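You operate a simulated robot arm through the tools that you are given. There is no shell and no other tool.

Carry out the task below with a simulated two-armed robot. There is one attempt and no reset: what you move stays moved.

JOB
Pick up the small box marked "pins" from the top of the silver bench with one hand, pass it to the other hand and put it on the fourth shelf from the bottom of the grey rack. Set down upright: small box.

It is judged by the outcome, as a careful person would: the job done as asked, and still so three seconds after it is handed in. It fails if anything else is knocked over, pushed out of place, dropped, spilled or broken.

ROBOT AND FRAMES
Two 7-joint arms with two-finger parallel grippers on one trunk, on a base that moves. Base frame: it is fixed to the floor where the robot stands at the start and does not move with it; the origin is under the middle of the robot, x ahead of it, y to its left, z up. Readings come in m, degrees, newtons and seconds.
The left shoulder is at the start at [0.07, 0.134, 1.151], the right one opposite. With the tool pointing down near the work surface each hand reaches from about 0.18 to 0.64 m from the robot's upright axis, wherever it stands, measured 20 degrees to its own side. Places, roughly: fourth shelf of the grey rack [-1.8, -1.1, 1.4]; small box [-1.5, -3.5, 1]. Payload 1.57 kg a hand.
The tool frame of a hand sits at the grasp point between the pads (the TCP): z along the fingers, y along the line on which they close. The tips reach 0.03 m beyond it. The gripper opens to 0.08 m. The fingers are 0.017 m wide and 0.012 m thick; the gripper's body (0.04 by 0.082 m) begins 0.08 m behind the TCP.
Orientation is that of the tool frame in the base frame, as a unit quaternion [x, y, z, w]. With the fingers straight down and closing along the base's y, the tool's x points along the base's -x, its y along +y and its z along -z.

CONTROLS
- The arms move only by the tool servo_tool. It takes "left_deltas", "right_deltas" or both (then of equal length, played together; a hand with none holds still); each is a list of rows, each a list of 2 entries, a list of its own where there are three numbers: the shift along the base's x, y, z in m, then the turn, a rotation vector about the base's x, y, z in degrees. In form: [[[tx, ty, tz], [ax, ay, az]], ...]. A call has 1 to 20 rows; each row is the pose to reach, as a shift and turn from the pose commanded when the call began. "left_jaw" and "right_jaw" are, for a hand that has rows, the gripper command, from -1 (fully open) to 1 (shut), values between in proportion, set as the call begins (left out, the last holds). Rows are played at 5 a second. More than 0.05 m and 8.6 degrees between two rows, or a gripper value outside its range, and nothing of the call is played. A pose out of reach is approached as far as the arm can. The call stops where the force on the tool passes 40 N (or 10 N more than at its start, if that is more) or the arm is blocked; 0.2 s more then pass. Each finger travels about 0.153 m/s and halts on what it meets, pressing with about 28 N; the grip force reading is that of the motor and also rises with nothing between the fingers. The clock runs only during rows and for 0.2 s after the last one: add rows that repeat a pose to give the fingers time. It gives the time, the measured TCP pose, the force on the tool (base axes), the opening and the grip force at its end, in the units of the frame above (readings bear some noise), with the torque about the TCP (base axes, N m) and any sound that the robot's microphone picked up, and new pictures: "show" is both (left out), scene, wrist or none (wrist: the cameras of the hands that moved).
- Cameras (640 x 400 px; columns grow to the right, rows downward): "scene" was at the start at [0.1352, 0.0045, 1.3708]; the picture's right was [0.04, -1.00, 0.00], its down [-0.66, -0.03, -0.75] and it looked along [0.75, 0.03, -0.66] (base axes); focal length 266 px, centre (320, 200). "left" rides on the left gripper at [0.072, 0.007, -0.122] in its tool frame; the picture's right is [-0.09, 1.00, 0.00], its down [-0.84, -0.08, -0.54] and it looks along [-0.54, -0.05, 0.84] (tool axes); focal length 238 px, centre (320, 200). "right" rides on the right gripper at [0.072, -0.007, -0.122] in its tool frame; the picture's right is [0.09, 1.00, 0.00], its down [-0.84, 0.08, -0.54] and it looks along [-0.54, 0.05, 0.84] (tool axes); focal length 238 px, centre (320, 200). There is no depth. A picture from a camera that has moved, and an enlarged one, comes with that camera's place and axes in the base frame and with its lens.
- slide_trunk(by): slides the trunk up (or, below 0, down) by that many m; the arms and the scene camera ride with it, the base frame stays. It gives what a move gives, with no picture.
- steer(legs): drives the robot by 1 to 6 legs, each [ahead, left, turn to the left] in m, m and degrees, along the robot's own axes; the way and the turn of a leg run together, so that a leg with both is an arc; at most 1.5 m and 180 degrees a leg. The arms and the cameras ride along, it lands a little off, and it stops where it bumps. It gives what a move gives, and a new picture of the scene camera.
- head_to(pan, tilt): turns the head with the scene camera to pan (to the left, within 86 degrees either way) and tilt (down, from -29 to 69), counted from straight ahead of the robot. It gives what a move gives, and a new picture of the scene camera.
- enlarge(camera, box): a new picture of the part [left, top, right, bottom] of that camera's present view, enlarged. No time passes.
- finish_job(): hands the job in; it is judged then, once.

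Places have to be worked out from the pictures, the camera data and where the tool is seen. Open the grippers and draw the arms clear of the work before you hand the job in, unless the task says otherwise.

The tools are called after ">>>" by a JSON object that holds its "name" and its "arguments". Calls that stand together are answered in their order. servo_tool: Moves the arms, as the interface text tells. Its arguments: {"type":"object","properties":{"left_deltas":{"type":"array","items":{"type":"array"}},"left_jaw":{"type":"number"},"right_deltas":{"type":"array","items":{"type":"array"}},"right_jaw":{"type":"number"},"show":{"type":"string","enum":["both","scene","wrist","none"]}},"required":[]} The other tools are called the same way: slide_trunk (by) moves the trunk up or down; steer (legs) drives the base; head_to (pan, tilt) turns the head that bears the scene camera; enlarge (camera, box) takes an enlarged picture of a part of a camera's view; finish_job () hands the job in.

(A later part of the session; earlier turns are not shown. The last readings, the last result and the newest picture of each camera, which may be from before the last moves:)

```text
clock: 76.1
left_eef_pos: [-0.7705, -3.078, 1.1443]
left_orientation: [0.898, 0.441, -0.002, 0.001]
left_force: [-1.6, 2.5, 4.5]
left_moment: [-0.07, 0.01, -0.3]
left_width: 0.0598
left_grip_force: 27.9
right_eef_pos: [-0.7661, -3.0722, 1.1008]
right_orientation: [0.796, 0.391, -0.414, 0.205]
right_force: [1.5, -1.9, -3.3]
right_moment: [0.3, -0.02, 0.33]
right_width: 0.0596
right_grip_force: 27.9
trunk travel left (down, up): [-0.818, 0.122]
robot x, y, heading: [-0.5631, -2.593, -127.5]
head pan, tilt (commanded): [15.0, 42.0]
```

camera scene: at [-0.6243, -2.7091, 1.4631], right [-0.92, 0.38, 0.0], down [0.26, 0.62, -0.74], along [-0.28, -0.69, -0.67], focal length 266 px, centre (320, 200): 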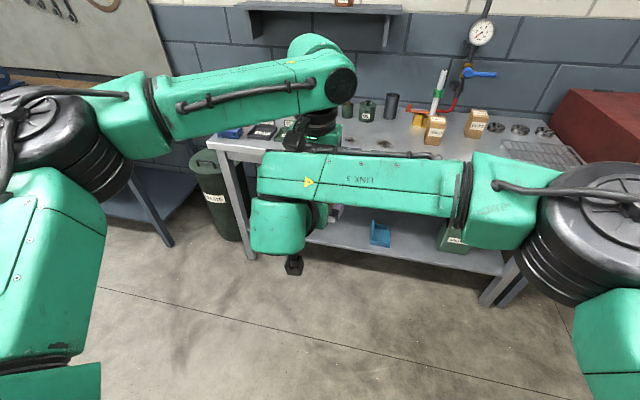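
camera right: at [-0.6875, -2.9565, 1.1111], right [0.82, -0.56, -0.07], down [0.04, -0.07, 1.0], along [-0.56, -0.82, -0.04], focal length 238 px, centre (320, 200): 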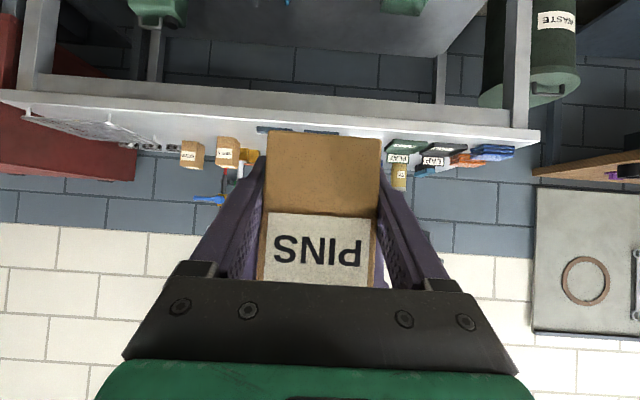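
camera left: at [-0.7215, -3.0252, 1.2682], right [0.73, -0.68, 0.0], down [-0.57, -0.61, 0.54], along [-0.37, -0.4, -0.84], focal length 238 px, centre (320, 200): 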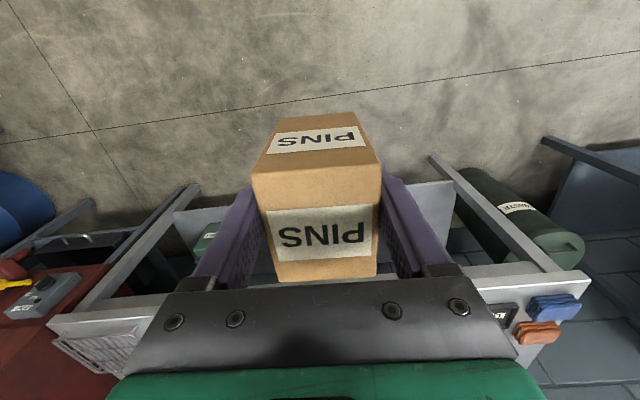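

The load is relaxed (≈2 N) and the right hand carries the box. I open the left gripper while holding still.

>>> {"name": "servo_tool", "arguments": {"left_deltas": [[[0, 0, 0], [0, 0, 0]], [[0, 0, 0], [0, 0, 0]], [[0, 0, 0], [0, 0, 0]]], "left_jaw": -1, "show": "both"}}

```text
clock: 76.9
left_eef_pos: [-0.7704, -3.0771, 1.1459]
left_orientation: [0.898, 0.44, -0.001, 0.0]
left_force: [0.7, -0.4, 0.1]
left_moment: [-0.04, 0.02, 0.01]
left_width: 0.0802
left_grip_force: 0.0
right_eef_pos: [-0.7657, -3.0725, 1.1003]
right_orientation: [0.796, 0.392, -0.413, 0.206]
right_force: [-0.7, 0.0, 0.1]
right_moment: [0.04, -0.04, -0.02]
right_width: 0.06
right_grip_force: 28.2
trunk travel left (down, up): [-0.818, 0.122]
robot x, y, heading: [-0.5604, -2.5947, -127.5]
head pan, tilt (commanded): [15.0, 42.0]
camera scene: at [-0.6244, -2.7092, 1.4631], right [-0.92, 0.38, 0.0], down [0.26, 0.62, -0.74], along [-0.28, -0.69, -0.67], focal length 266 px, centre (320, 200)
camera left: at [-0.7214, -3.0251, 1.2683], right [0.73, -0.68, 0.0], down [-0.57, -0.61, 0.54], along [-0.37, -0.4, -0.84], focal length 238 px, centre (320, 200)
```

scene: 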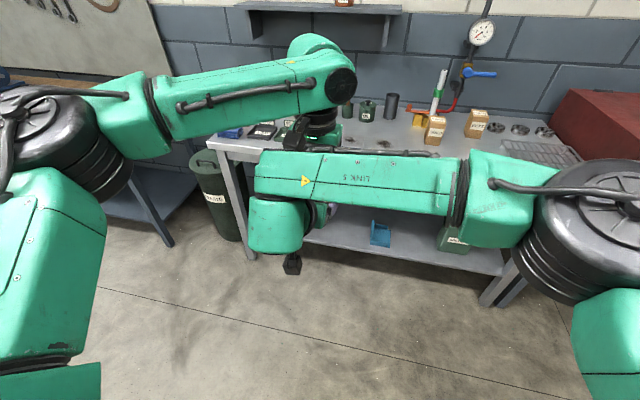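
left: 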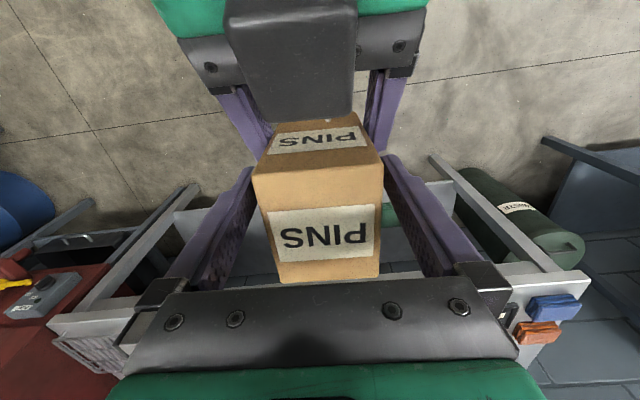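

The left fingers have let go with even gaps. I check the left camera closely and take a fresh reading before withdrawing.

>>> {"name": "enlarge", "arguments": {"camera": "left", "box": [140, 0, 500, 225]}}

>>> {"name": "servo_tool", "arguments": {"right_deltas": [[[0, 0, 0], [0, 0, 0]], [[0, 0, 0], [0, 0, 0]]], "right_jaw": 1, "show": "wrist"}}

```text
1.78 times, centred on (320, 112) of left
camera zoom: at [-0.7214, -3.0251, 1.2683], right [0.73, -0.68, 0.0], down [-0.57, -0.61, 0.54], along [-0.37, -0.4, -0.84], focal length 424 px, centre (320, 356)
```

zoom: 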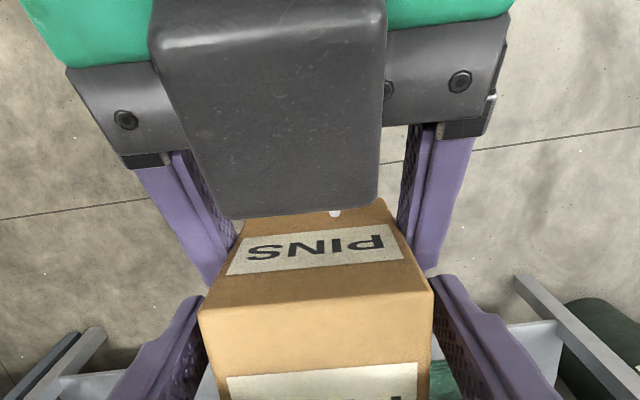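

```text
clock: 77.5
left_eef_pos: [-0.7709, -3.0783, 1.1467]
left_orientation: [0.898, 0.441, -0.001, 0.0]
left_force: [-0.4, 0.1, -0.7]
left_moment: [0.02, 0.01, -0.02]
left_width: 0.0801
left_grip_force: 0.1
right_eef_pos: [-0.7654, -3.0731, 1.1019]
right_orientation: [0.795, 0.392, -0.413, 0.207]
right_force: [-0.1, 0.0, 0.9]
right_moment: [0.02, -0.03, 0.01]
right_width: 0.0596
right_grip_force: 28.0
trunk travel left (down, up): [-0.818, 0.122]
robot x, y, heading: [-0.5611, -2.5911, -127.5]
head pan, tilt (commanded): [15.0, 42.0]
camera right: at [-0.6857, -2.9581, 1.1118], right [0.82, -0.56, -0.07], down [0.04, -0.07, 1.0], along [-0.57, -0.82, -0.04], focal length 238 px, centre (320, 200)
```

right: 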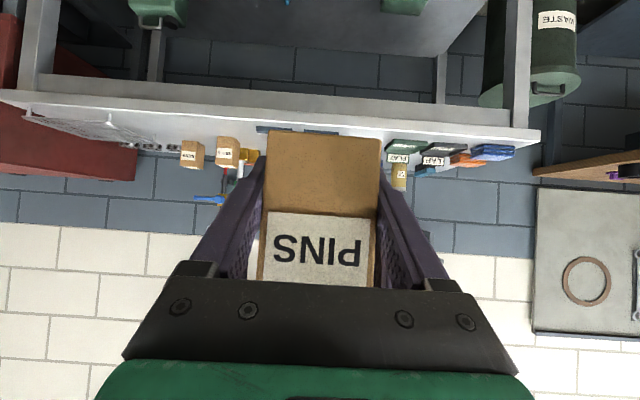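

The box stays put in the right hand. I raise the open left hand straight up in small steps to clear the box.

>>> {"name": "servo_tool", "arguments": {"left_deltas": [[[0, 0, 0.015], [0, 0, 0]], [[0, 0, 0.03], [0, 0, 0]], [[0, 0, 0.045], [0, 0, 0]]], "left_jaw": -1, "show": "both"}}

```text
clock: 78.3
left_eef_pos: [-0.7635, -3.0768, 1.1881]
left_orientation: [0.898, 0.44, -0.001, 0.0]
left_force: [-0.8, 0.0, 0.0]
left_moment: [-0.01, -0.03, -0.05]
left_width: 0.0799
left_grip_force: 0.1
left hand out of reach, approached as far as the arm can: row 2, 3
right_eef_pos: [-0.7663, -3.073, 1.1014]
right_orientation: [0.795, 0.392, -0.413, 0.206]
right_force: [0.7, 0.1, -0.5]
right_moment: [0.04, -0.02, -0.03]
right_width: 0.0599
right_grip_force: 27.7
trunk travel left (down, up): [-0.818, 0.122]
robot x, y, heading: [-0.5615, -2.5884, -127.5]
head pan, tilt (commanded): [15.0, 42.0]
camera scene: at [-0.6242, -2.709, 1.4631], right [-0.92, 0.38, 0.0], down [0.26, 0.62, -0.74], along [-0.28, -0.69, -0.67], focal length 266 px, centre (320, 200)
camera left: at [-0.7146, -3.0231, 1.3113], right [0.73, -0.68, 0.0], down [-0.57, -0.61, 0.54], along [-0.37, -0.4, -0.84], focal length 238 px, centre (320, 200)
```

scene: 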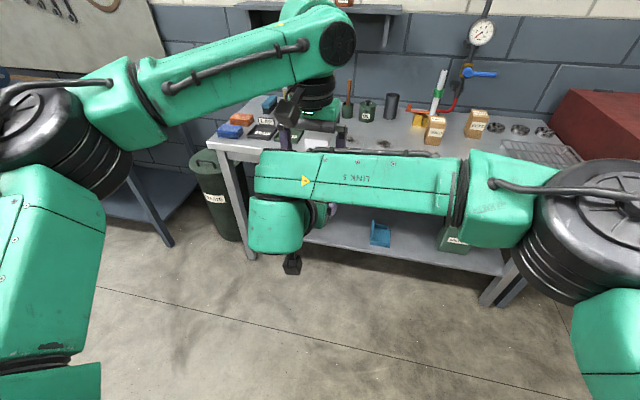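
left: 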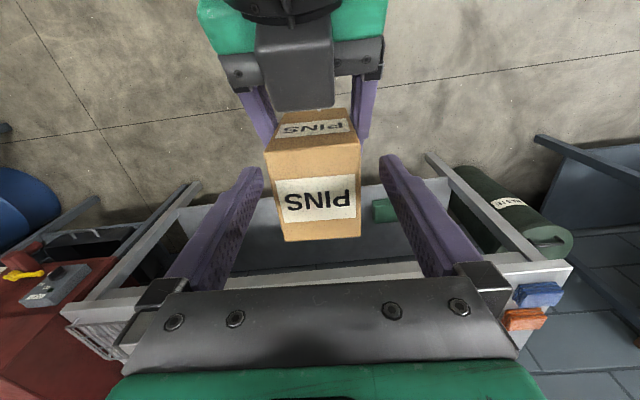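

The left fingers are nearly above the box top; I continue up, then out to the left away from the box.

>>> {"name": "servo_tool", "arguments": {"left_deltas": [[[-0.002, 0.001, 0.012], [0, 0, 0]], [[-0.002, 0.001, 0.025], [0, 0, 0]], [[0, 0, 0.04], [0, 0, 0]], [[0.012, -0.009, 0.055], [0, 0, 0]], [[0.032, -0.024, 0.07], [0, 0, 0]], [[0.06, -0.045, 0.08], [0, 0, 0]], [[0.09, -0.067, 0.08], [0, 0, 0]]], "left_jaw": -1, "show": "both"}}

```text
clock: 79.9
left_eef_pos: [-0.6729, -3.1442, 1.267]
left_orientation: [0.897, 0.441, -0.002, -0.002]
left_force: [0.1, -0.6, -0.2]
left_moment: [0.01, 0.03, 0.05]
left_width: 0.0802
left_grip_force: 0.0
left hand out of reach, approached as far as the arm can: row 1, 2, 3, 4
right_eef_pos: [-0.764, -3.0735, 1.1015]
right_orientation: [0.795, 0.392, -0.414, 0.205]
right_force: [0.4, -0.5, -0.5]
right_moment: [0.03, -0.01, 0.0]
right_width: 0.06
right_grip_force: 27.8
trunk travel left (down, up): [-0.818, 0.122]
robot x, y, heading: [-0.5634, -2.5903, -127.4]
head pan, tilt (commanded): [15.0, 42.0]
camera scene: at [-0.6223, -2.7098, 1.4631], right [-0.92, 0.38, 0.0], down [0.26, 0.62, -0.74], along [-0.29, -0.69, -0.67], focal length 266 px, centre (320, 200)
camera left: at [-0.623, -3.0914, 1.3905], right [0.73, -0.68, 0.0], down [-0.57, -0.61, 0.54], along [-0.37, -0.4, -0.84], focal length 238 px, centre (320, 200)
```

scene: 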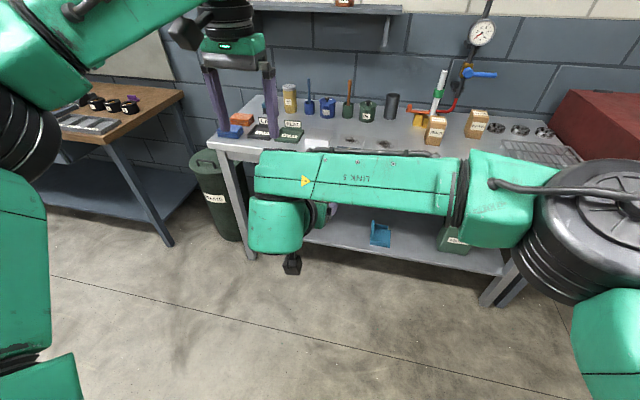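
left: 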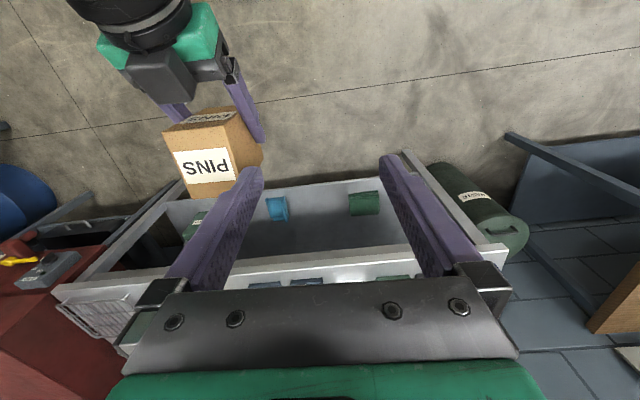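

The box is in the right hand alone and the left is clear. I swing the right hand with the box back to my right side.

>>> {"name": "servo_tool", "arguments": {"right_deltas": [[[-0.0216, 0.0165, 0.0], [0, 0, 0]], [[-0.0432, 0.033, 0.0], [0, 0, 0]], [[-0.0647, 0.0495, 0.0], [0, 0, 0]], [[-0.0863, 0.066, 0.0], [0, 0, 0]], [[-0.1079, 0.0825, 0.005], [0, 0, 0]], [[-0.1295, 0.099, 0.01], [0, 0, 0]], [[-0.151, 0.1155, 0.015], [0, 0, 0]], [[-0.1726, 0.132, 0.02], [0, 0, 0]], [[-0.1942, 0.1485, 0.025], [0, 0, 0]], [[-0.2158, 0.165, 0.03], [0, 0, 0]], [[-0.2373, 0.1815, 0.035], [0, 0, 0]], [[-0.2588, 0.198, 0.04], [0, 0, 0]]], "right_jaw": 1, "show": "both"}}

```text
clock: 82.5
left_eef_pos: [-0.6753, -3.1414, 1.2677]
left_orientation: [0.898, 0.441, -0.001, 0.001]
left_force: [0.1, -0.2, -0.2]
left_moment: [-0.03, 0.01, 0.01]
left_width: 0.08
left_grip_force: 0.1
right_eef_pos: [-1.0241, -2.8723, 1.1412]
right_orientation: [0.796, 0.392, -0.413, 0.207]
right_force: [-0.8, -0.4, -3.0]
right_moment: [0.04, -0.05, 0.02]
right_width: 0.0597
right_grip_force: 28.4
trunk travel left (down, up): [-0.818, 0.122]
robot x, y, heading: [-0.5666, -2.5931, -127.7]
head pan, tilt (commanded): [15.0, 42.0]
camera scene: at [-0.6255, -2.7072, 1.4632], right [-0.92, 0.38, 0.0], down [0.26, 0.62, -0.74], along [-0.28, -0.69, -0.67], focal length 266 px, centre (320, 200)
camera right: at [-0.9446, -2.7578, 1.1518], right [0.82, -0.56, -0.07], down [0.04, -0.07, 1.0], along [-0.57, -0.82, -0.04], focal length 238 px, centre (320, 200)
```

scene: 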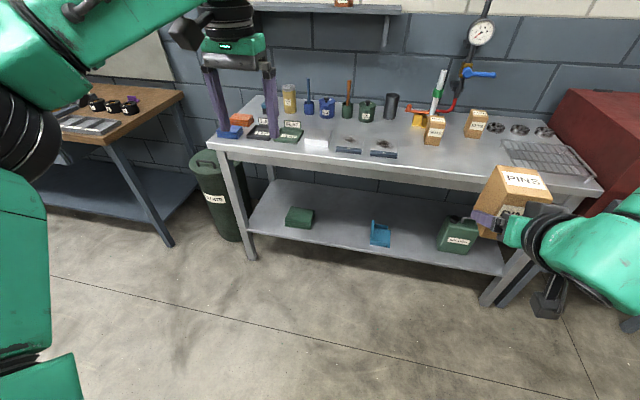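
right: 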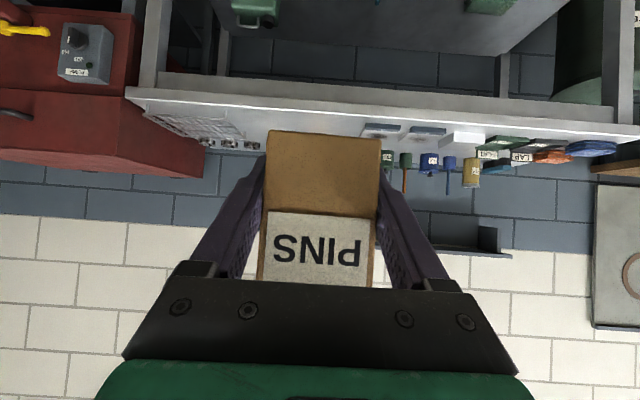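

The right hand holds the box securely (3 N weight, box upright). Now I tuck the left hand back so it won't touch the rack.

>>> {"name": "servo_tool", "arguments": {"left_deltas": [[[0.0175, 0.0173, 0], [0, 0, 0]], [[0.0349, 0.0346, 0], [0, 0, 0]], [[0.0524, 0.0519, -0.01], [0, 0, 0]], [[0.0698, 0.0691, -0.02], [0, 0, 0]], [[0.0873, 0.0864, -0.03], [0, 0, 0]], [[0.1047, 0.1037, -0.04], [0, 0, 0]], [[0.1047, 0.1037, -0.04], [0, 0, 0]]], "left_jaw": -1, "show": "scene"}}

```text
clock: 84.1
left_eef_pos: [-0.5697, -3.0383, 1.2287]
left_orientation: [0.897, 0.441, 0.0, 0.0]
left_force: [-0.2, 0.0, 0.7]
left_moment: [0.01, 0.0, -0.01]
left_width: 0.08
left_grip_force: 0.1
right_eef_pos: [-1.0237, -2.8738, 1.1406]
right_orientation: [0.795, 0.392, -0.413, 0.207]
right_force: [0.3, -0.1, -3.0]
right_moment: [0.01, -0.05, -0.04]
right_width: 0.0595
right_grip_force: 27.6
trunk travel left (down, up): [-0.818, 0.122]
robot x, y, heading: [-0.5643, -2.5939, -127.6]
head pan, tilt (commanded): [15.0, 42.0]
camera scene: at [-0.6252, -2.7092, 1.4631], right [-0.92, 0.38, 0.0], down [0.26, 0.62, -0.74], along [-0.28, -0.69, -0.67], focal length 266 px, centre (320, 200)
```

scene: 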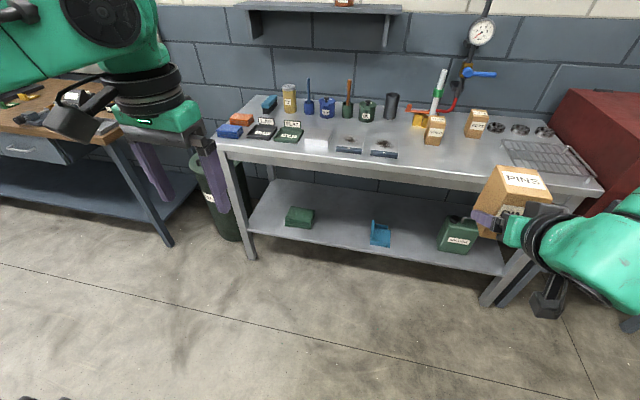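

Left is tucked. Now I back away from the bench a bit and turn right to face the rack, keeping over 1.3 m from it.

>>> {"name": "steer", "arguments": {"legs": [[-0.55, -0.3, 0], [0, 0, -45], [0, 0, -42.6]]}}

>>> {"name": "head_to", "arguments": {"pan": 0, "tilt": 10}}

```text
clock: 91.6
left_eef_pos: [-0.9148, -1.9873, 1.2277]
left_orientation: [0.954, -0.298, -0.001, 0.0]
left_force: [0.9, -0.5, 0.0]
left_moment: [0.02, -0.01, 0.02]
left_width: 0.0803
left_grip_force: 0.1
right_eef_pos: [-0.7752, -1.5251, 1.1419]
right_orientation: [0.847, -0.263, -0.442, -0.135]
right_force: [-0.8, -0.5, -1.8]
right_moment: [-0.02, -0.03, 0.04]
right_width: 0.06
right_grip_force: 28.1
trunk travel left (down, up): [-0.818, 0.122]
robot x, y, heading: [-0.4752, -1.9679, 146.0]
head pan, tilt (commanded): [15.0, 42.0]
camera scene: at [-0.5888, -1.9129, 1.4631], right [0.33, 0.94, 0.0], down [0.63, -0.22, -0.74], along [-0.7, 0.25, -0.67], focal length 266 px, centre (320, 200)
```

scene: 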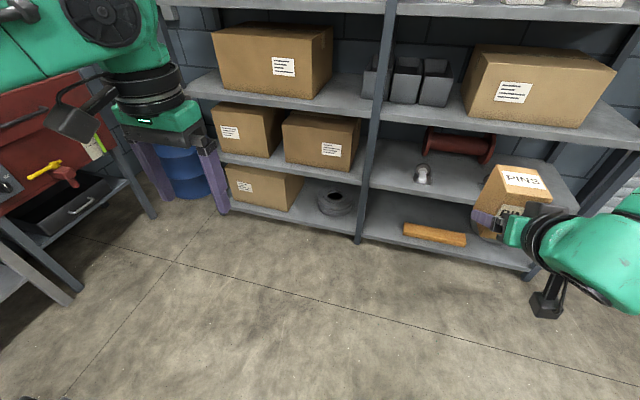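

```text
clock: 92.6
left_eef_pos: [-0.9158, -1.9869, 1.2285]
left_orientation: [0.954, -0.299, -0.001, 0.0]
left_force: [-0.8, 0.2, 0.2]
left_moment: [0.03, 0.01, -0.02]
left_width: 0.0799
left_grip_force: 0.0
right_eef_pos: [-0.7748, -1.5247, 1.1415]
right_orientation: [0.847, -0.263, -0.441, -0.134]
right_force: [0.0, 0.5, -2.3]
right_moment: [-0.05, -0.07, 0.0]
right_width: 0.0599
right_grip_force: 27.9
trunk travel left (down, up): [-0.818, 0.122]
robot x, y, heading: [-0.4704, -1.9714, 145.6]
head pan, tilt (commanded): [0.0, 10.0]
camera scene: at [-0.5863, -1.8878, 1.5137], right [0.57, 0.82, 0.0], down [0.14, -0.1, -0.98], along [-0.81, 0.56, -0.17], focal length 266 px, centre (320, 200)
```

scene: 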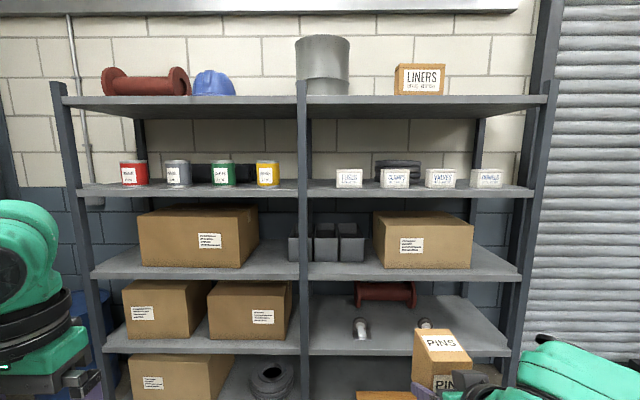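

Counting shelves from the bottom: cartons+hose (1), cartons/spool (2), cartons+bins (3), paint cans and white boxes (4), top with LINERS (5). I raise the trunk fully for a higher view and look closely at shelf four.

>>> {"name": "slide_trunk", "arguments": {"by": 0.12}}

>>> {"name": "enlarge", "arguments": {"camera": "scene", "box": [290, 120, 550, 260]}}

>>> {"name": "enlarge", "arguments": {"camera": "scene", "box": [50, 120, 310, 260]}}

```text
clock: 94.1
left_eef_pos: [-0.9157, -1.9881, 1.3486]
left_orientation: [0.955, -0.298, -0.001, 0.0]
left_force: [0.0, 0.6, 0.9]
left_moment: [-0.01, -0.01, -0.04]
left_width: 0.08
left_grip_force: 0.1
right_eef_pos: [-0.7753, -1.5251, 1.2613]
right_orientation: [0.847, -0.264, -0.442, -0.135]
right_force: [-0.3, 0.7, -4.2]
right_moment: [-0.02, -0.01, 0.0]
right_width: 0.06
right_grip_force: 28.3
trunk travel left (down, up): [-0.938, 0.002]
robot x, y, heading: [-0.4665, -1.9736, 145.5]
head pan, tilt (commanded): [0.0, 10.0]
```

```text
2.46 times, centred on (420, 190) of scene
camera zoom: at [-0.5865, -1.8876, 1.6337], right [0.57, 0.82, 0.0], down [0.14, -0.1, -0.98], along [-0.81, 0.56, -0.17], focal length 655 px, centre (74, 225)
```

zoom: 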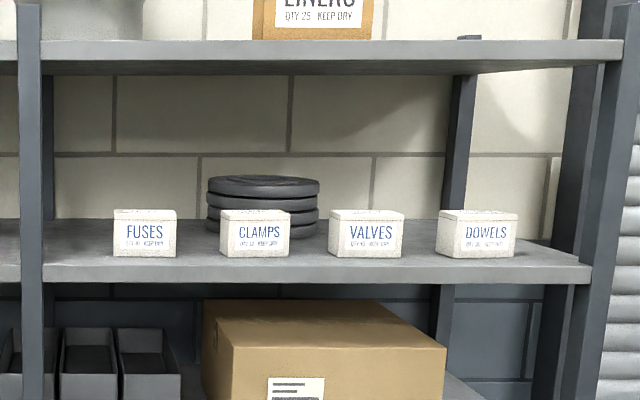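

```text
2.46 times, centred on (180, 190) of scene
camera zoom: at [-0.5865, -1.8876, 1.6337], right [0.57, 0.82, 0.0], down [0.14, -0.1, -0.98], along [-0.81, 0.56, -0.17], focal length 655 px, centre (665, 225)
```

zoom: 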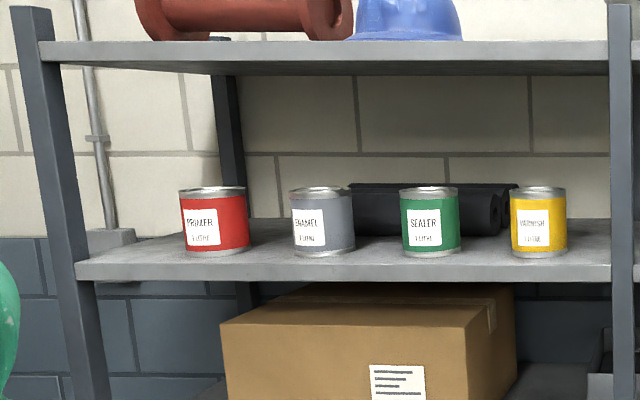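

Shelf four has a clear gap of about 14 cm between the middle post and FUSES, right in front of the head camera. I move so the right hand is in front of that gap, stopping short of the shelf.

>>> {"name": "steer", "arguments": {"legs": [[0.45, 0.19, 0]]}}

>>> {"name": "head_to", "arguments": {"pan": -15, "tilt": 20}}

>>> {"name": "enlarge", "arguments": {"camera": "scene", "box": [240, 100, 480, 250]}}

```text
clock: 97.0
left_eef_pos: [-1.3929, -1.8826, 1.3488]
left_orientation: [0.953, -0.303, -0.002, -0.001]
left_force: [-0.1, 0.1, 0.2]
left_moment: [0.01, -0.01, -0.02]
left_width: 0.0799
left_grip_force: 0.0
right_eef_pos: [-1.2497, -1.421, 1.2622]
right_orientation: [0.846, -0.267, -0.442, -0.136]
right_force: [0.1, -0.4, -3.2]
right_moment: [-0.03, -0.05, -0.02]
right_width: 0.0598
right_grip_force: 27.8
trunk travel left (down, up): [-0.938, 0.002]
robot x, y, heading: [-0.9523, -1.8676, 145.1]
head pan, tilt (commanded): [0.0, 10.0]
camera scene: at [-1.0636, -1.7852, 1.634], right [0.57, 0.82, 0.0], down [0.14, -0.1, -0.98], along [-0.81, 0.56, -0.17], focal length 266 px, centre (320, 200)
```

scene: 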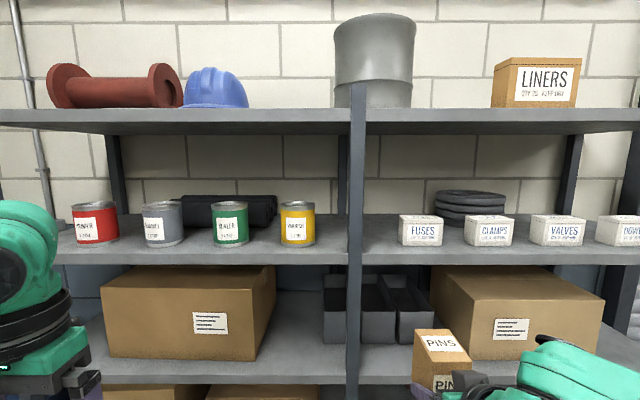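

```text
clock: 97.8
left_eef_pos: [-1.3963, -1.8811, 1.349]
left_orientation: [0.953, -0.303, -0.001, 0.0]
left_force: [-0.2, -0.3, 0.7]
left_moment: [0.01, -0.01, -0.02]
left_width: 0.0801
left_grip_force: 0.0
right_eef_pos: [-1.2524, -1.4199, 1.2619]
right_orientation: [0.845, -0.268, -0.441, -0.138]
right_force: [-0.2, -0.1, -2.7]
right_moment: [-0.05, 0.0, -0.02]
right_width: 0.0598
right_grip_force: 27.8
trunk travel left (down, up): [-0.938, 0.002]
robot x, y, heading: [-0.9521, -1.869, 145.1]
head pan, tilt (commanded): [-15.0, 20.0]
camera scene: at [-1.05, -1.7666, 1.6175], right [0.77, 0.64, 0.0], down [0.22, -0.26, -0.94], along [-0.6, 0.72, -0.34], focal length 266 px, centre (320, 200)
```

scene: 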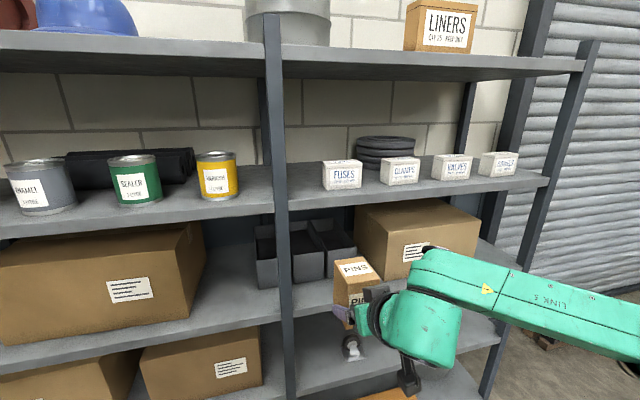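

```text
2.67 times, centred on (360, 175) of scene
camera zoom: at [-1.05, -1.7666, 1.6175], right [0.77, 0.64, 0.0], down [0.22, -0.26, -0.94], along [-0.6, 0.72, -0.34], focal length 710 px, centre (213, 267)
```

zoom: 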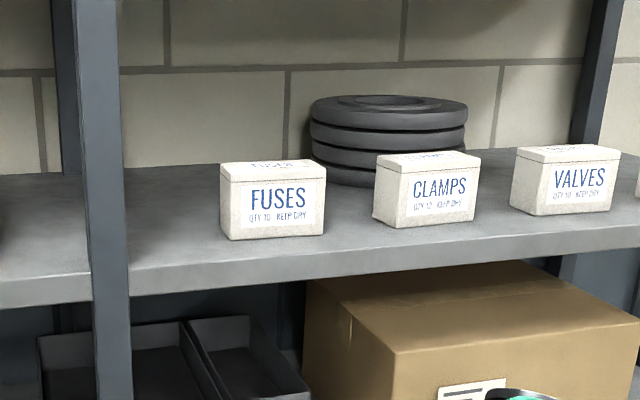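

I enlarge the gap next to the post to measure the shelf edge, the post and the FUSES box precisely.

>>> {"name": "enlarge", "arguments": {"camera": "scene", "box": [260, 140, 380, 215]}}

>>> {"name": "enlarge", "arguments": {"camera": "scene", "box": [320, 240, 480, 340]}}

```text
5.33 times, centred on (320, 178) of scene
camera zoom: at [-1.05, -1.7666, 1.6175], right [0.77, 0.64, 0.0], down [0.22, -0.26, -0.94], along [-0.6, 0.72, -0.34], focal length 1420 px, centre (320, 320)
```

zoom: 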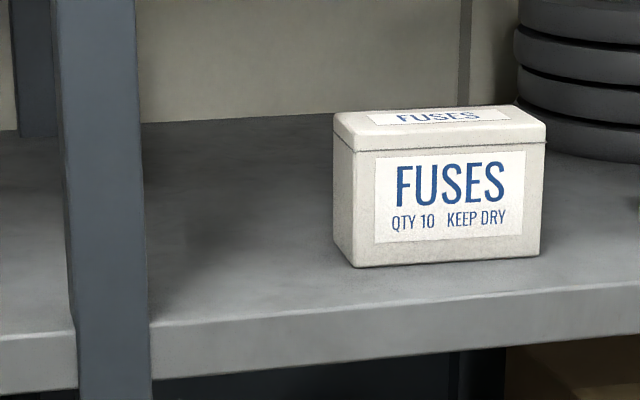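

```text
4.00 times, centred on (400, 290) of scene
camera zoom: at [-1.05, -1.7666, 1.6175], right [0.77, 0.64, 0.0], down [0.22, -0.26, -0.94], along [-0.6, 0.72, -0.34], focal length 1065 px, centre (0, -160)
```

zoom: 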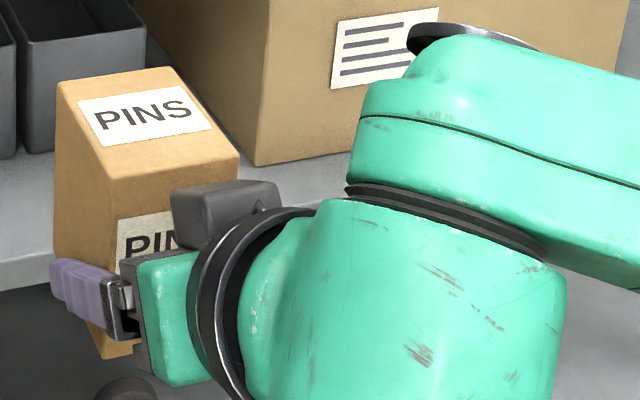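

Shelf top z≈1.36; the gap runs 13 cm from the post to FUSES, FUSES' front is ~6 cm in from the edge. I raise the box (outside the rack) to about 4 cm above shelf level and pull the left hand back a little more.

>>> {"name": "servo_tool", "arguments": {"right_deltas": [[[0, -0.001, 0.0275], [0, 0, 0]], [[-0.001, -0.002, 0.055], [0, 0, 0]], [[-0.002, -0.003, 0.0825], [0, 0, 0]], [[-0.003, -0.004, 0.11], [0, 0, 0]], [[-0.004, -0.005, 0.1375], [0, 0, 0]], [[-0.0046, -0.0066, 0.165], [0, 0, 0]], [[-0.0046, -0.0066, 0.165], [0, 0, 0]]], "left_deltas": [[[0.008, -0.0057, 0], [0, 0, 0]], [[0.016, -0.0115, 0], [0, 0, 0]], [[0.025, -0.0172, 0], [0, 0, 0]], [[0.033, -0.023, 0], [0, 0, 0]], [[0.041, -0.0287, 0], [0, 0, 0]], [[0.0492, -0.0344, 0], [0, 0, 0]], [[0.0492, -0.0344, 0], [0, 0, 0]]], "right_jaw": 1, "left_jaw": -1, "show": "both"}}

```text
clock: 99.4
left_eef_pos: [-1.3467, -1.9155, 1.3485]
left_orientation: [0.953, -0.304, -0.001, 0.0]
left_force: [0.9, 0.6, 0.1]
left_moment: [0.02, 0.02, 0.02]
left_width: 0.0795
left_grip_force: 0.0
right_eef_pos: [-1.2562, -1.4255, 1.4271]
right_orientation: [0.846, -0.268, -0.44, -0.137]
right_force: [-0.5, -0.6, -2.9]
right_moment: [-0.05, -0.08, 0.01]
right_width: 0.0598
right_grip_force: 28.3
trunk travel left (down, up): [-0.938, 0.002]
robot x, y, heading: [-0.9533, -1.865, 144.9]
head pan, tilt (commanded): [-15.0, 20.0]
camera scene: at [-1.0502, -1.7664, 1.6174], right [0.77, 0.64, 0.0], down [0.22, -0.26, -0.94], along [-0.6, 0.72, -0.34], focal length 266 px, centre (320, 200)
camera right: at [-1.1374, -1.5033, 1.4373], right [-0.53, -0.85, -0.07], down [-0.07, -0.04, 1.0], along [-0.85, 0.53, -0.04], focal length 238 px, centre (320, 200)
camera left: at [-1.2931, -1.9628, 1.4711], right [-0.65, -0.76, 0.0], down [-0.64, 0.55, 0.54], along [-0.41, 0.35, -0.84], focal length 238 px, centre (320, 200)
```

scene: 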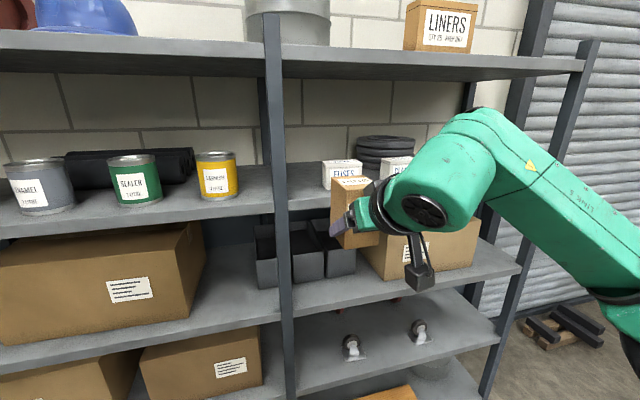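
right: 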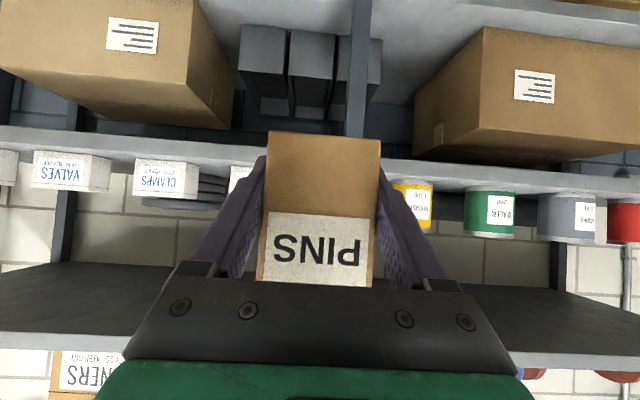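
left: 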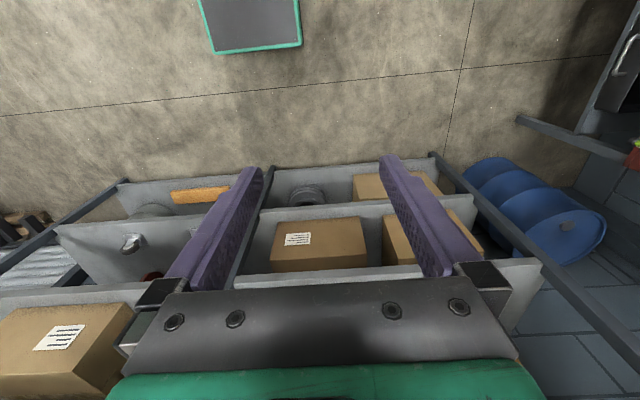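

The box is raised, lined up with the gap. I enlarge the right-hand camera to cross-check the shelf edge height and the position of FUSES and the post.

>>> {"name": "enlarge", "arguments": {"camera": "right", "box": [120, 90, 280, 230]}}

>>> {"name": "enlarge", "arguments": {"camera": "right", "box": [320, 90, 480, 230]}}

>>> {"name": "enlarge", "arguments": {"camera": "scene", "box": [250, 130, 430, 260]}}

```text
2.86 times, centred on (200, 160) of right
camera zoom: at [-1.1374, -1.5033, 1.4373], right [-0.53, -0.85, -0.07], down [-0.07, -0.04, 1.0], along [-0.85, 0.53, -0.04], focal length 681 px, centre (663, 314)
```

zoom: 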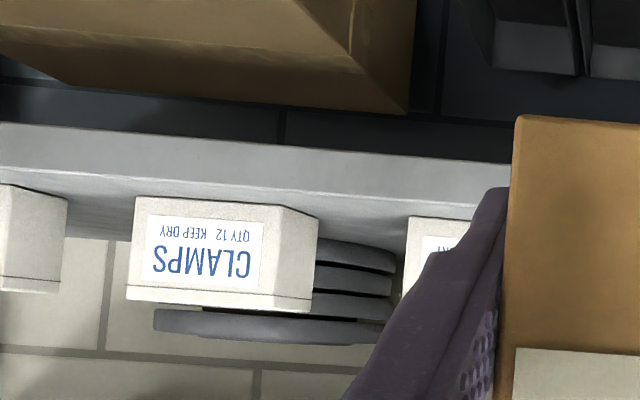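

```text
2.86 times, centred on (400, 160) of right
camera zoom: at [-1.1374, -1.5033, 1.4373], right [-0.53, -0.85, -0.07], down [-0.07, -0.04, 1.0], along [-0.85, 0.53, -0.04], focal length 681 px, centre (91, 314)
```

zoom: 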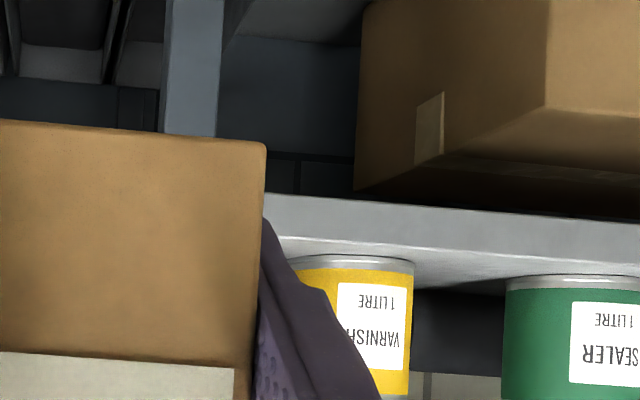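

```text
3.08 times, centred on (340, 195) of scene
camera zoom: at [-1.0502, -1.7664, 1.6174], right [0.77, 0.64, 0.0], down [0.22, -0.26, -0.94], along [-0.6, 0.72, -0.34], focal length 819 px, centre (258, 215)
```

zoom: 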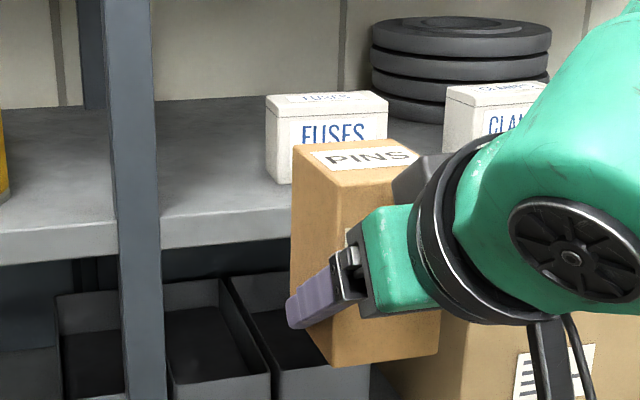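

Two views agree on shelf height ≈1.357 m, and the hand is laterally right on the gap. I drive ahead 0.28 m so the box's far face just reaches the shelf edge, then re-check.

>>> {"name": "steer", "arguments": {"legs": [[0.28, 0, 0]]}}

>>> {"name": "head_to", "arguments": {"pan": -25, "tilt": 35}}

>>> {"name": "enlarge", "arguments": {"camera": "scene", "box": [200, 60, 440, 230]}}

>>> {"name": "enlarge", "arguments": {"camera": "right", "box": [0, 0, 640, 400]}}

```text
clock: 101.3
left_eef_pos: [-1.5742, -1.7572, 1.3485]
left_orientation: [0.953, -0.303, -0.003, -0.001]
left_force: [1.1, -0.3, -0.6]
left_moment: [0.02, 0.02, -0.02]
left_width: 0.08
left_grip_force: 0.0
right_eef_pos: [-1.4843, -1.2696, 1.4282]
right_orientation: [0.845, -0.266, -0.443, -0.137]
right_force: [0.6, -0.3, -2.9]
right_moment: [-0.01, -0.02, 0.01]
right_width: 0.0597
right_grip_force: 27.9
trunk travel left (down, up): [-0.938, 0.002]
robot x, y, heading: [-1.184, -1.707, 145.1]
head pan, tilt (commanded): [-15.0, 20.0]
camera scene: at [-1.2766, -1.6087, 1.6179], right [0.77, 0.64, 0.0], down [0.22, -0.26, -0.94], along [-0.61, 0.72, -0.34], focal length 266 px, centre (320, 200)
```

scene: 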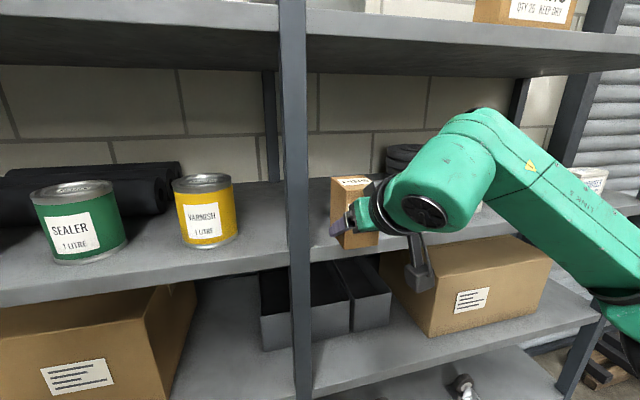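

```text
clock: 102.1
left_eef_pos: [-1.5774, -1.7559, 1.3478]
left_orientation: [0.953, -0.303, 0.0, -0.001]
left_force: [-0.1, -0.7, 0.5]
left_moment: [-0.03, 0.01, -0.01]
left_width: 0.08
left_grip_force: 0.1
right_eef_pos: [-1.486, -1.2677, 1.426]
right_orientation: [0.846, -0.267, -0.44, -0.137]
right_force: [-0.6, 0.1, -3.3]
right_moment: [-0.03, -0.04, 0.0]
right_width: 0.0596
right_grip_force: 27.9
trunk travel left (down, up): [-0.938, 0.002]
robot x, y, heading: [-1.1803, -1.7092, 145.2]
head pan, tilt (commanded): [-25.0, 35.0]
camera scene: at [-1.2641, -1.6013, 1.5937], right [0.86, 0.5, 0.0], down [0.29, -0.5, -0.82], along [-0.41, 0.71, -0.57], focal length 266 px, centre (320, 200)
```

scene: 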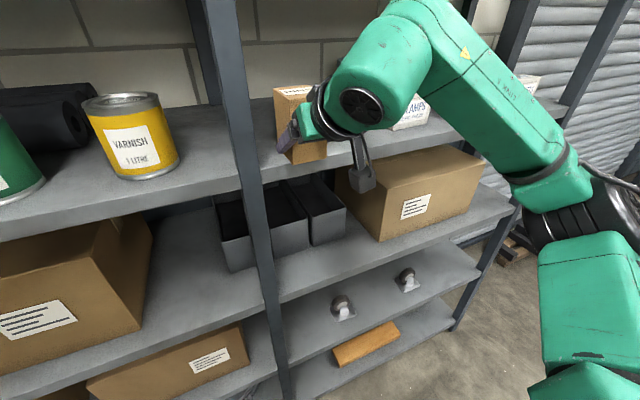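

```text
2.35 times, centred on (320, 145) of scene
camera zoom: at [-1.2641, -1.6013, 1.5937], right [0.86, 0.5, 0.0], down [0.29, -0.5, -0.82], along [-0.41, 0.71, -0.57], focal length 626 px, centre (320, 329)
```

zoom: 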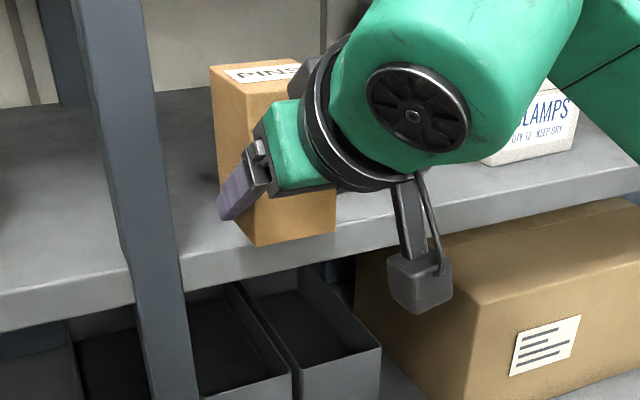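

```text
1.00 times, centred on (320, 200) of right (not enlarged: the box is as wide or as high as the picture)
camera zoom: at [-1.3676, -1.3433, 1.4371], right [-0.53, -0.85, -0.07], down [-0.07, -0.04, 1.0], along [-0.85, 0.53, -0.04], focal length 238 px, centre (320, 200)
```

zoom: 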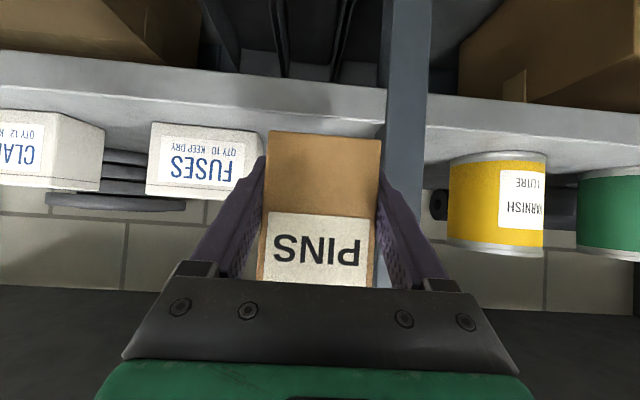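

The right camera now shows the gap clearly: FUSES to one side, the post to the other. I enlarge it for exact clearances.

>>> {"name": "enlarge", "arguments": {"camera": "right", "box": [140, 40, 300, 180]}}

>>> {"name": "enlarge", "arguments": {"camera": "right", "box": [330, 60, 490, 200]}}

>>> {"name": "head_to", "arguments": {"pan": -20, "tilt": 20}}

>>> {"name": "enlarge", "arguments": {"camera": "scene", "box": [220, 120, 420, 260]}}

```text
2.86 times, centred on (220, 110) of right
camera zoom: at [-1.3676, -1.3433, 1.4371], right [-0.53, -0.85, -0.07], down [-0.07, -0.04, 1.0], along [-0.85, 0.53, -0.04], focal length 681 px, centre (606, 457)
```

zoom: 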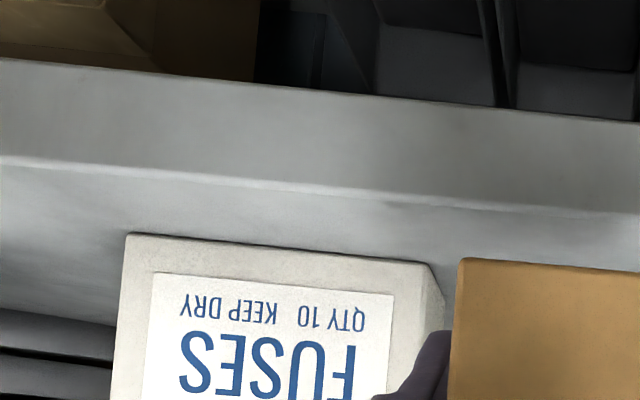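

```text
2.86 times, centred on (410, 130) of right
camera zoom: at [-1.3676, -1.3433, 1.4371], right [-0.53, -0.85, -0.07], down [-0.07, -0.04, 1.0], along [-0.85, 0.53, -0.04], focal length 681 px, centre (63, 400)
```

zoom: 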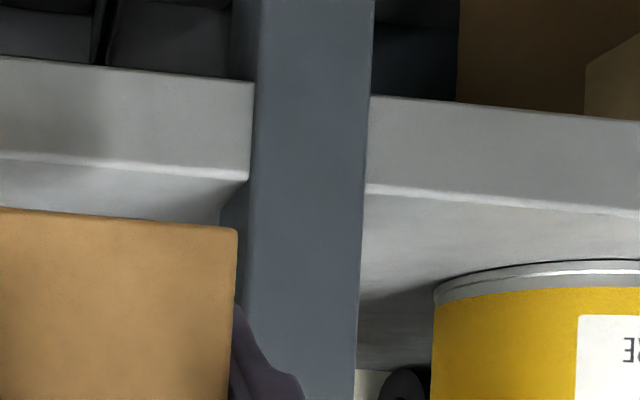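

```text
clock: 102.9
left_eef_pos: [-1.5771, -1.7558, 1.3478]
left_orientation: [0.953, -0.302, -0.001, -0.001]
left_force: [0.2, 0.3, 0.5]
left_moment: [0.0, -0.01, -0.02]
left_width: 0.0802
left_grip_force: 0.0
right_eef_pos: [-1.4876, -1.2658, 1.4275]
right_orientation: [0.846, -0.267, -0.442, -0.137]
right_force: [-0.1, 0.6, -2.7]
right_moment: [-0.02, -0.05, 0.01]
right_width: 0.0599
right_grip_force: 27.9
trunk travel left (down, up): [-0.938, 0.002]
robot x, y, heading: [-1.1781, -1.7082, 145.0]
head pan, tilt (commanded): [-20.0, 20.0]
camera scene: at [-1.2741, -1.601, 1.6173], right [0.82, 0.57, 0.0], down [0.2, -0.28, -0.94], along [-0.54, 0.77, -0.34], focal length 266 px, centre (320, 200)
```

scene: 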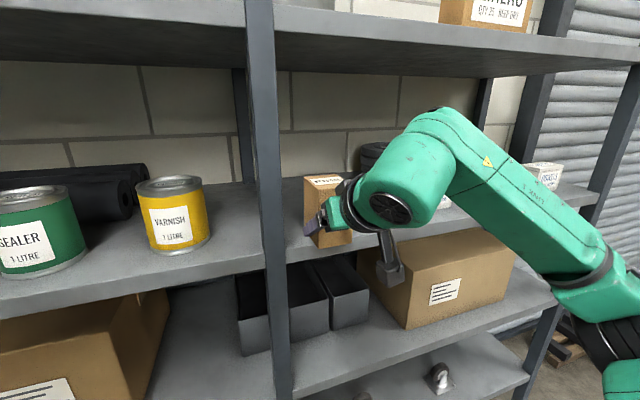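

```text
2.86 times, centred on (320, 190) of scene
camera zoom: at [-1.2741, -1.601, 1.6173], right [0.82, 0.57, 0.0], down [0.2, -0.28, -0.94], along [-0.54, 0.77, -0.34], focal length 761 px, centre (320, 229)
```

zoom: 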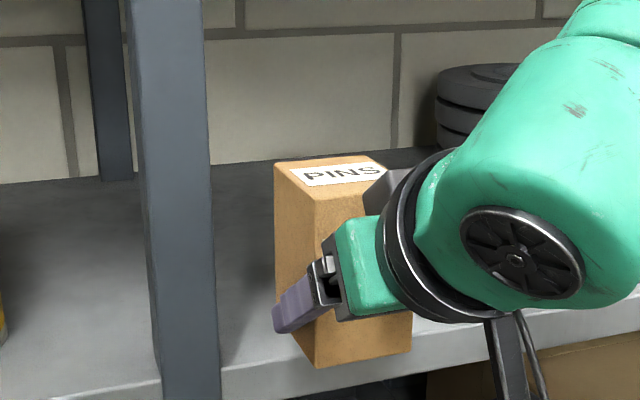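

Measured from the hand: post side is 5.5 cm to the left, FUSES 6.8 cm to the right, shelf edge ~5.8 cm ahead of the TCP. I shift the hand 8 mm right to centre it in the gap and then roll 9 cm forward.

>>> {"name": "servo_tool", "arguments": {"right_deltas": [[[0.0023, 0.0033, 0], [0, 0, 0]], [[0.0046, 0.0066, 0], [0, 0, 0]], [[0.0046, 0.0066, 0], [0, 0, 0]]], "right_jaw": 1, "show": "none"}}

>>> {"name": "steer", "arguments": {"legs": [[0.09, 0, 0]]}}

>>> {"name": "enlarge", "arguments": {"camera": "right", "box": [0, 0, 640, 400]}}

>>> {"name": "enlarge", "arguments": {"camera": "scene", "box": [220, 100, 420, 260]}}

```text
clock: 103.7
left_eef_pos: [-1.578, -1.7555, 1.3481]
left_orientation: [0.953, -0.302, -0.001, 0.0]
left_force: [-0.5, 0.7, 0.5]
left_moment: [0.0, 0.01, -0.01]
left_width: 0.0801
left_grip_force: 0.1
right_eef_pos: [-1.4822, -1.2601, 1.4266]
right_orientation: [0.846, -0.266, -0.441, -0.136]
right_force: [1.1, 0.0, -2.7]
right_moment: [-0.05, -0.1, 0.0]
right_width: 0.06
right_grip_force: 28.5
trunk travel left (down, up): [-0.938, 0.002]
robot x, y, heading: [-1.179, -1.7052, 145.1]
head pan, tilt (commanded): [-20.0, 20.0]
```

```text
clock: 104.8
left_eef_pos: [-1.6421, -1.7101, 1.3512]
left_orientation: [0.953, -0.302, -0.005, -0.001]
left_force: [1.1, -0.6, 0.3]
left_moment: [0.05, 0.06, -0.01]
left_width: 0.0799
left_grip_force: 0.1
right_eef_pos: [-1.5462, -1.215, 1.4324]
right_orientation: [0.844, -0.266, -0.445, -0.138]
right_force: [0.1, -0.3, -2.1]
right_moment: [0.02, 0.0, 0.0]
right_width: 0.0598
right_grip_force: 28.3
trunk travel left (down, up): [-0.938, 0.002]
robot x, y, heading: [-1.2525, -1.6567, 145.4]
head pan, tilt (commanded): [-20.0, 20.0]
camera scene: at [-1.3372, -1.5569, 1.6186], right [0.82, 0.57, 0.0], down [0.19, -0.28, -0.94], along [-0.54, 0.77, -0.34], focal length 266 px, centre (320, 200)
```

scene: 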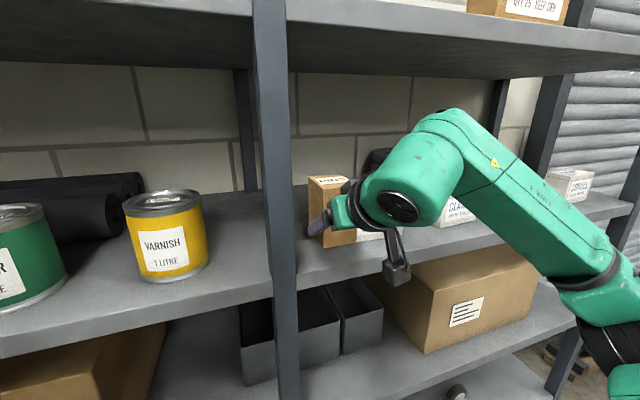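

```text
1.00 times, centred on (320, 200) of right (not enlarged: the box is as wide or as high as the picture)
camera zoom: at [-1.4277, -1.2917, 1.4405], right [-0.53, -0.85, -0.07], down [-0.06, -0.04, 1.0], along [-0.85, 0.53, -0.03], focal length 238 px, centre (320, 200)
```

zoom: 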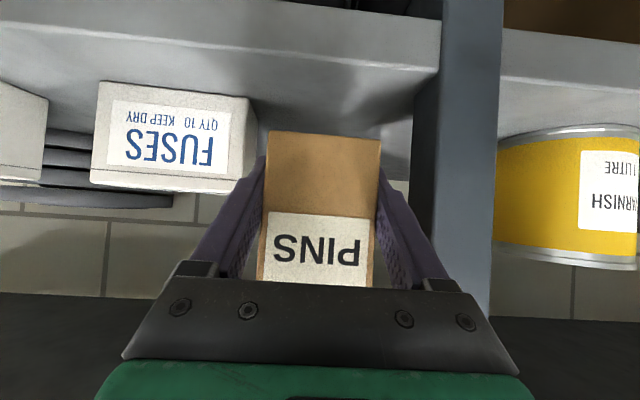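

```text
2.50 times, centred on (320, 180) of scene
camera zoom: at [-1.3372, -1.5569, 1.6186], right [0.82, 0.57, 0.0], down [0.19, -0.28, -0.94], along [-0.54, 0.77, -0.34], focal length 666 px, centre (320, 250)
```

zoom: 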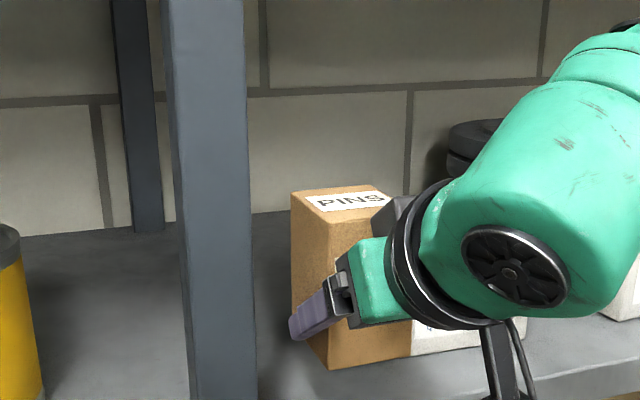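

The box is over the shelf in the gap with room on both sides. The readings show a small sway after the drive, so I hold a moment and read again.

>>> {"name": "servo_tool", "arguments": {"right_deltas": [[[0, 0, 0], [0, 0, 0]], [[0, 0, 0], [0, 0, 0]], [[0, 0, 0], [0, 0, 0]]], "right_jaw": 1, "show": "both"}}

```text
clock: 105.6
left_eef_pos: [-1.6512, -1.7048, 1.3475]
left_orientation: [0.953, -0.302, -0.001, -0.001]
left_force: [-0.4, -1.0, -0.1]
left_moment: [-0.01, 0.0, 0.0]
left_width: 0.0799
left_grip_force: 0.0
right_eef_pos: [-1.5548, -1.2098, 1.4262]
right_orientation: [0.846, -0.266, -0.442, -0.137]
right_force: [-0.6, -0.2, -2.1]
right_moment: [-0.07, -0.07, -0.01]
right_width: 0.0598
right_grip_force: 28.3
trunk travel left (down, up): [-0.938, 0.002]
robot x, y, heading: [-1.2539, -1.6541, 145.2]
head pan, tilt (commanded): [-20.0, 20.0]
camera scene: at [-1.347, -1.5501, 1.6175], right [0.82, 0.57, 0.0], down [0.2, -0.28, -0.94], along [-0.54, 0.77, -0.34], focal length 266 px, centre (320, 200)
camera right: at [-1.4364, -1.2857, 1.4375], right [-0.53, -0.85, -0.07], down [-0.07, -0.04, 1.0], along [-0.85, 0.53, -0.04], focal length 238 px, centre (320, 200)
```

scene: 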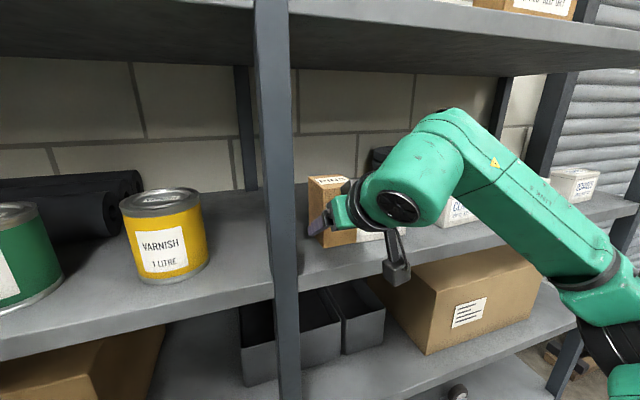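
right: 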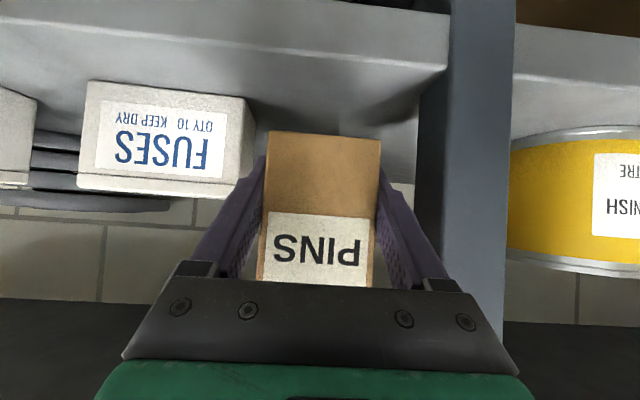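

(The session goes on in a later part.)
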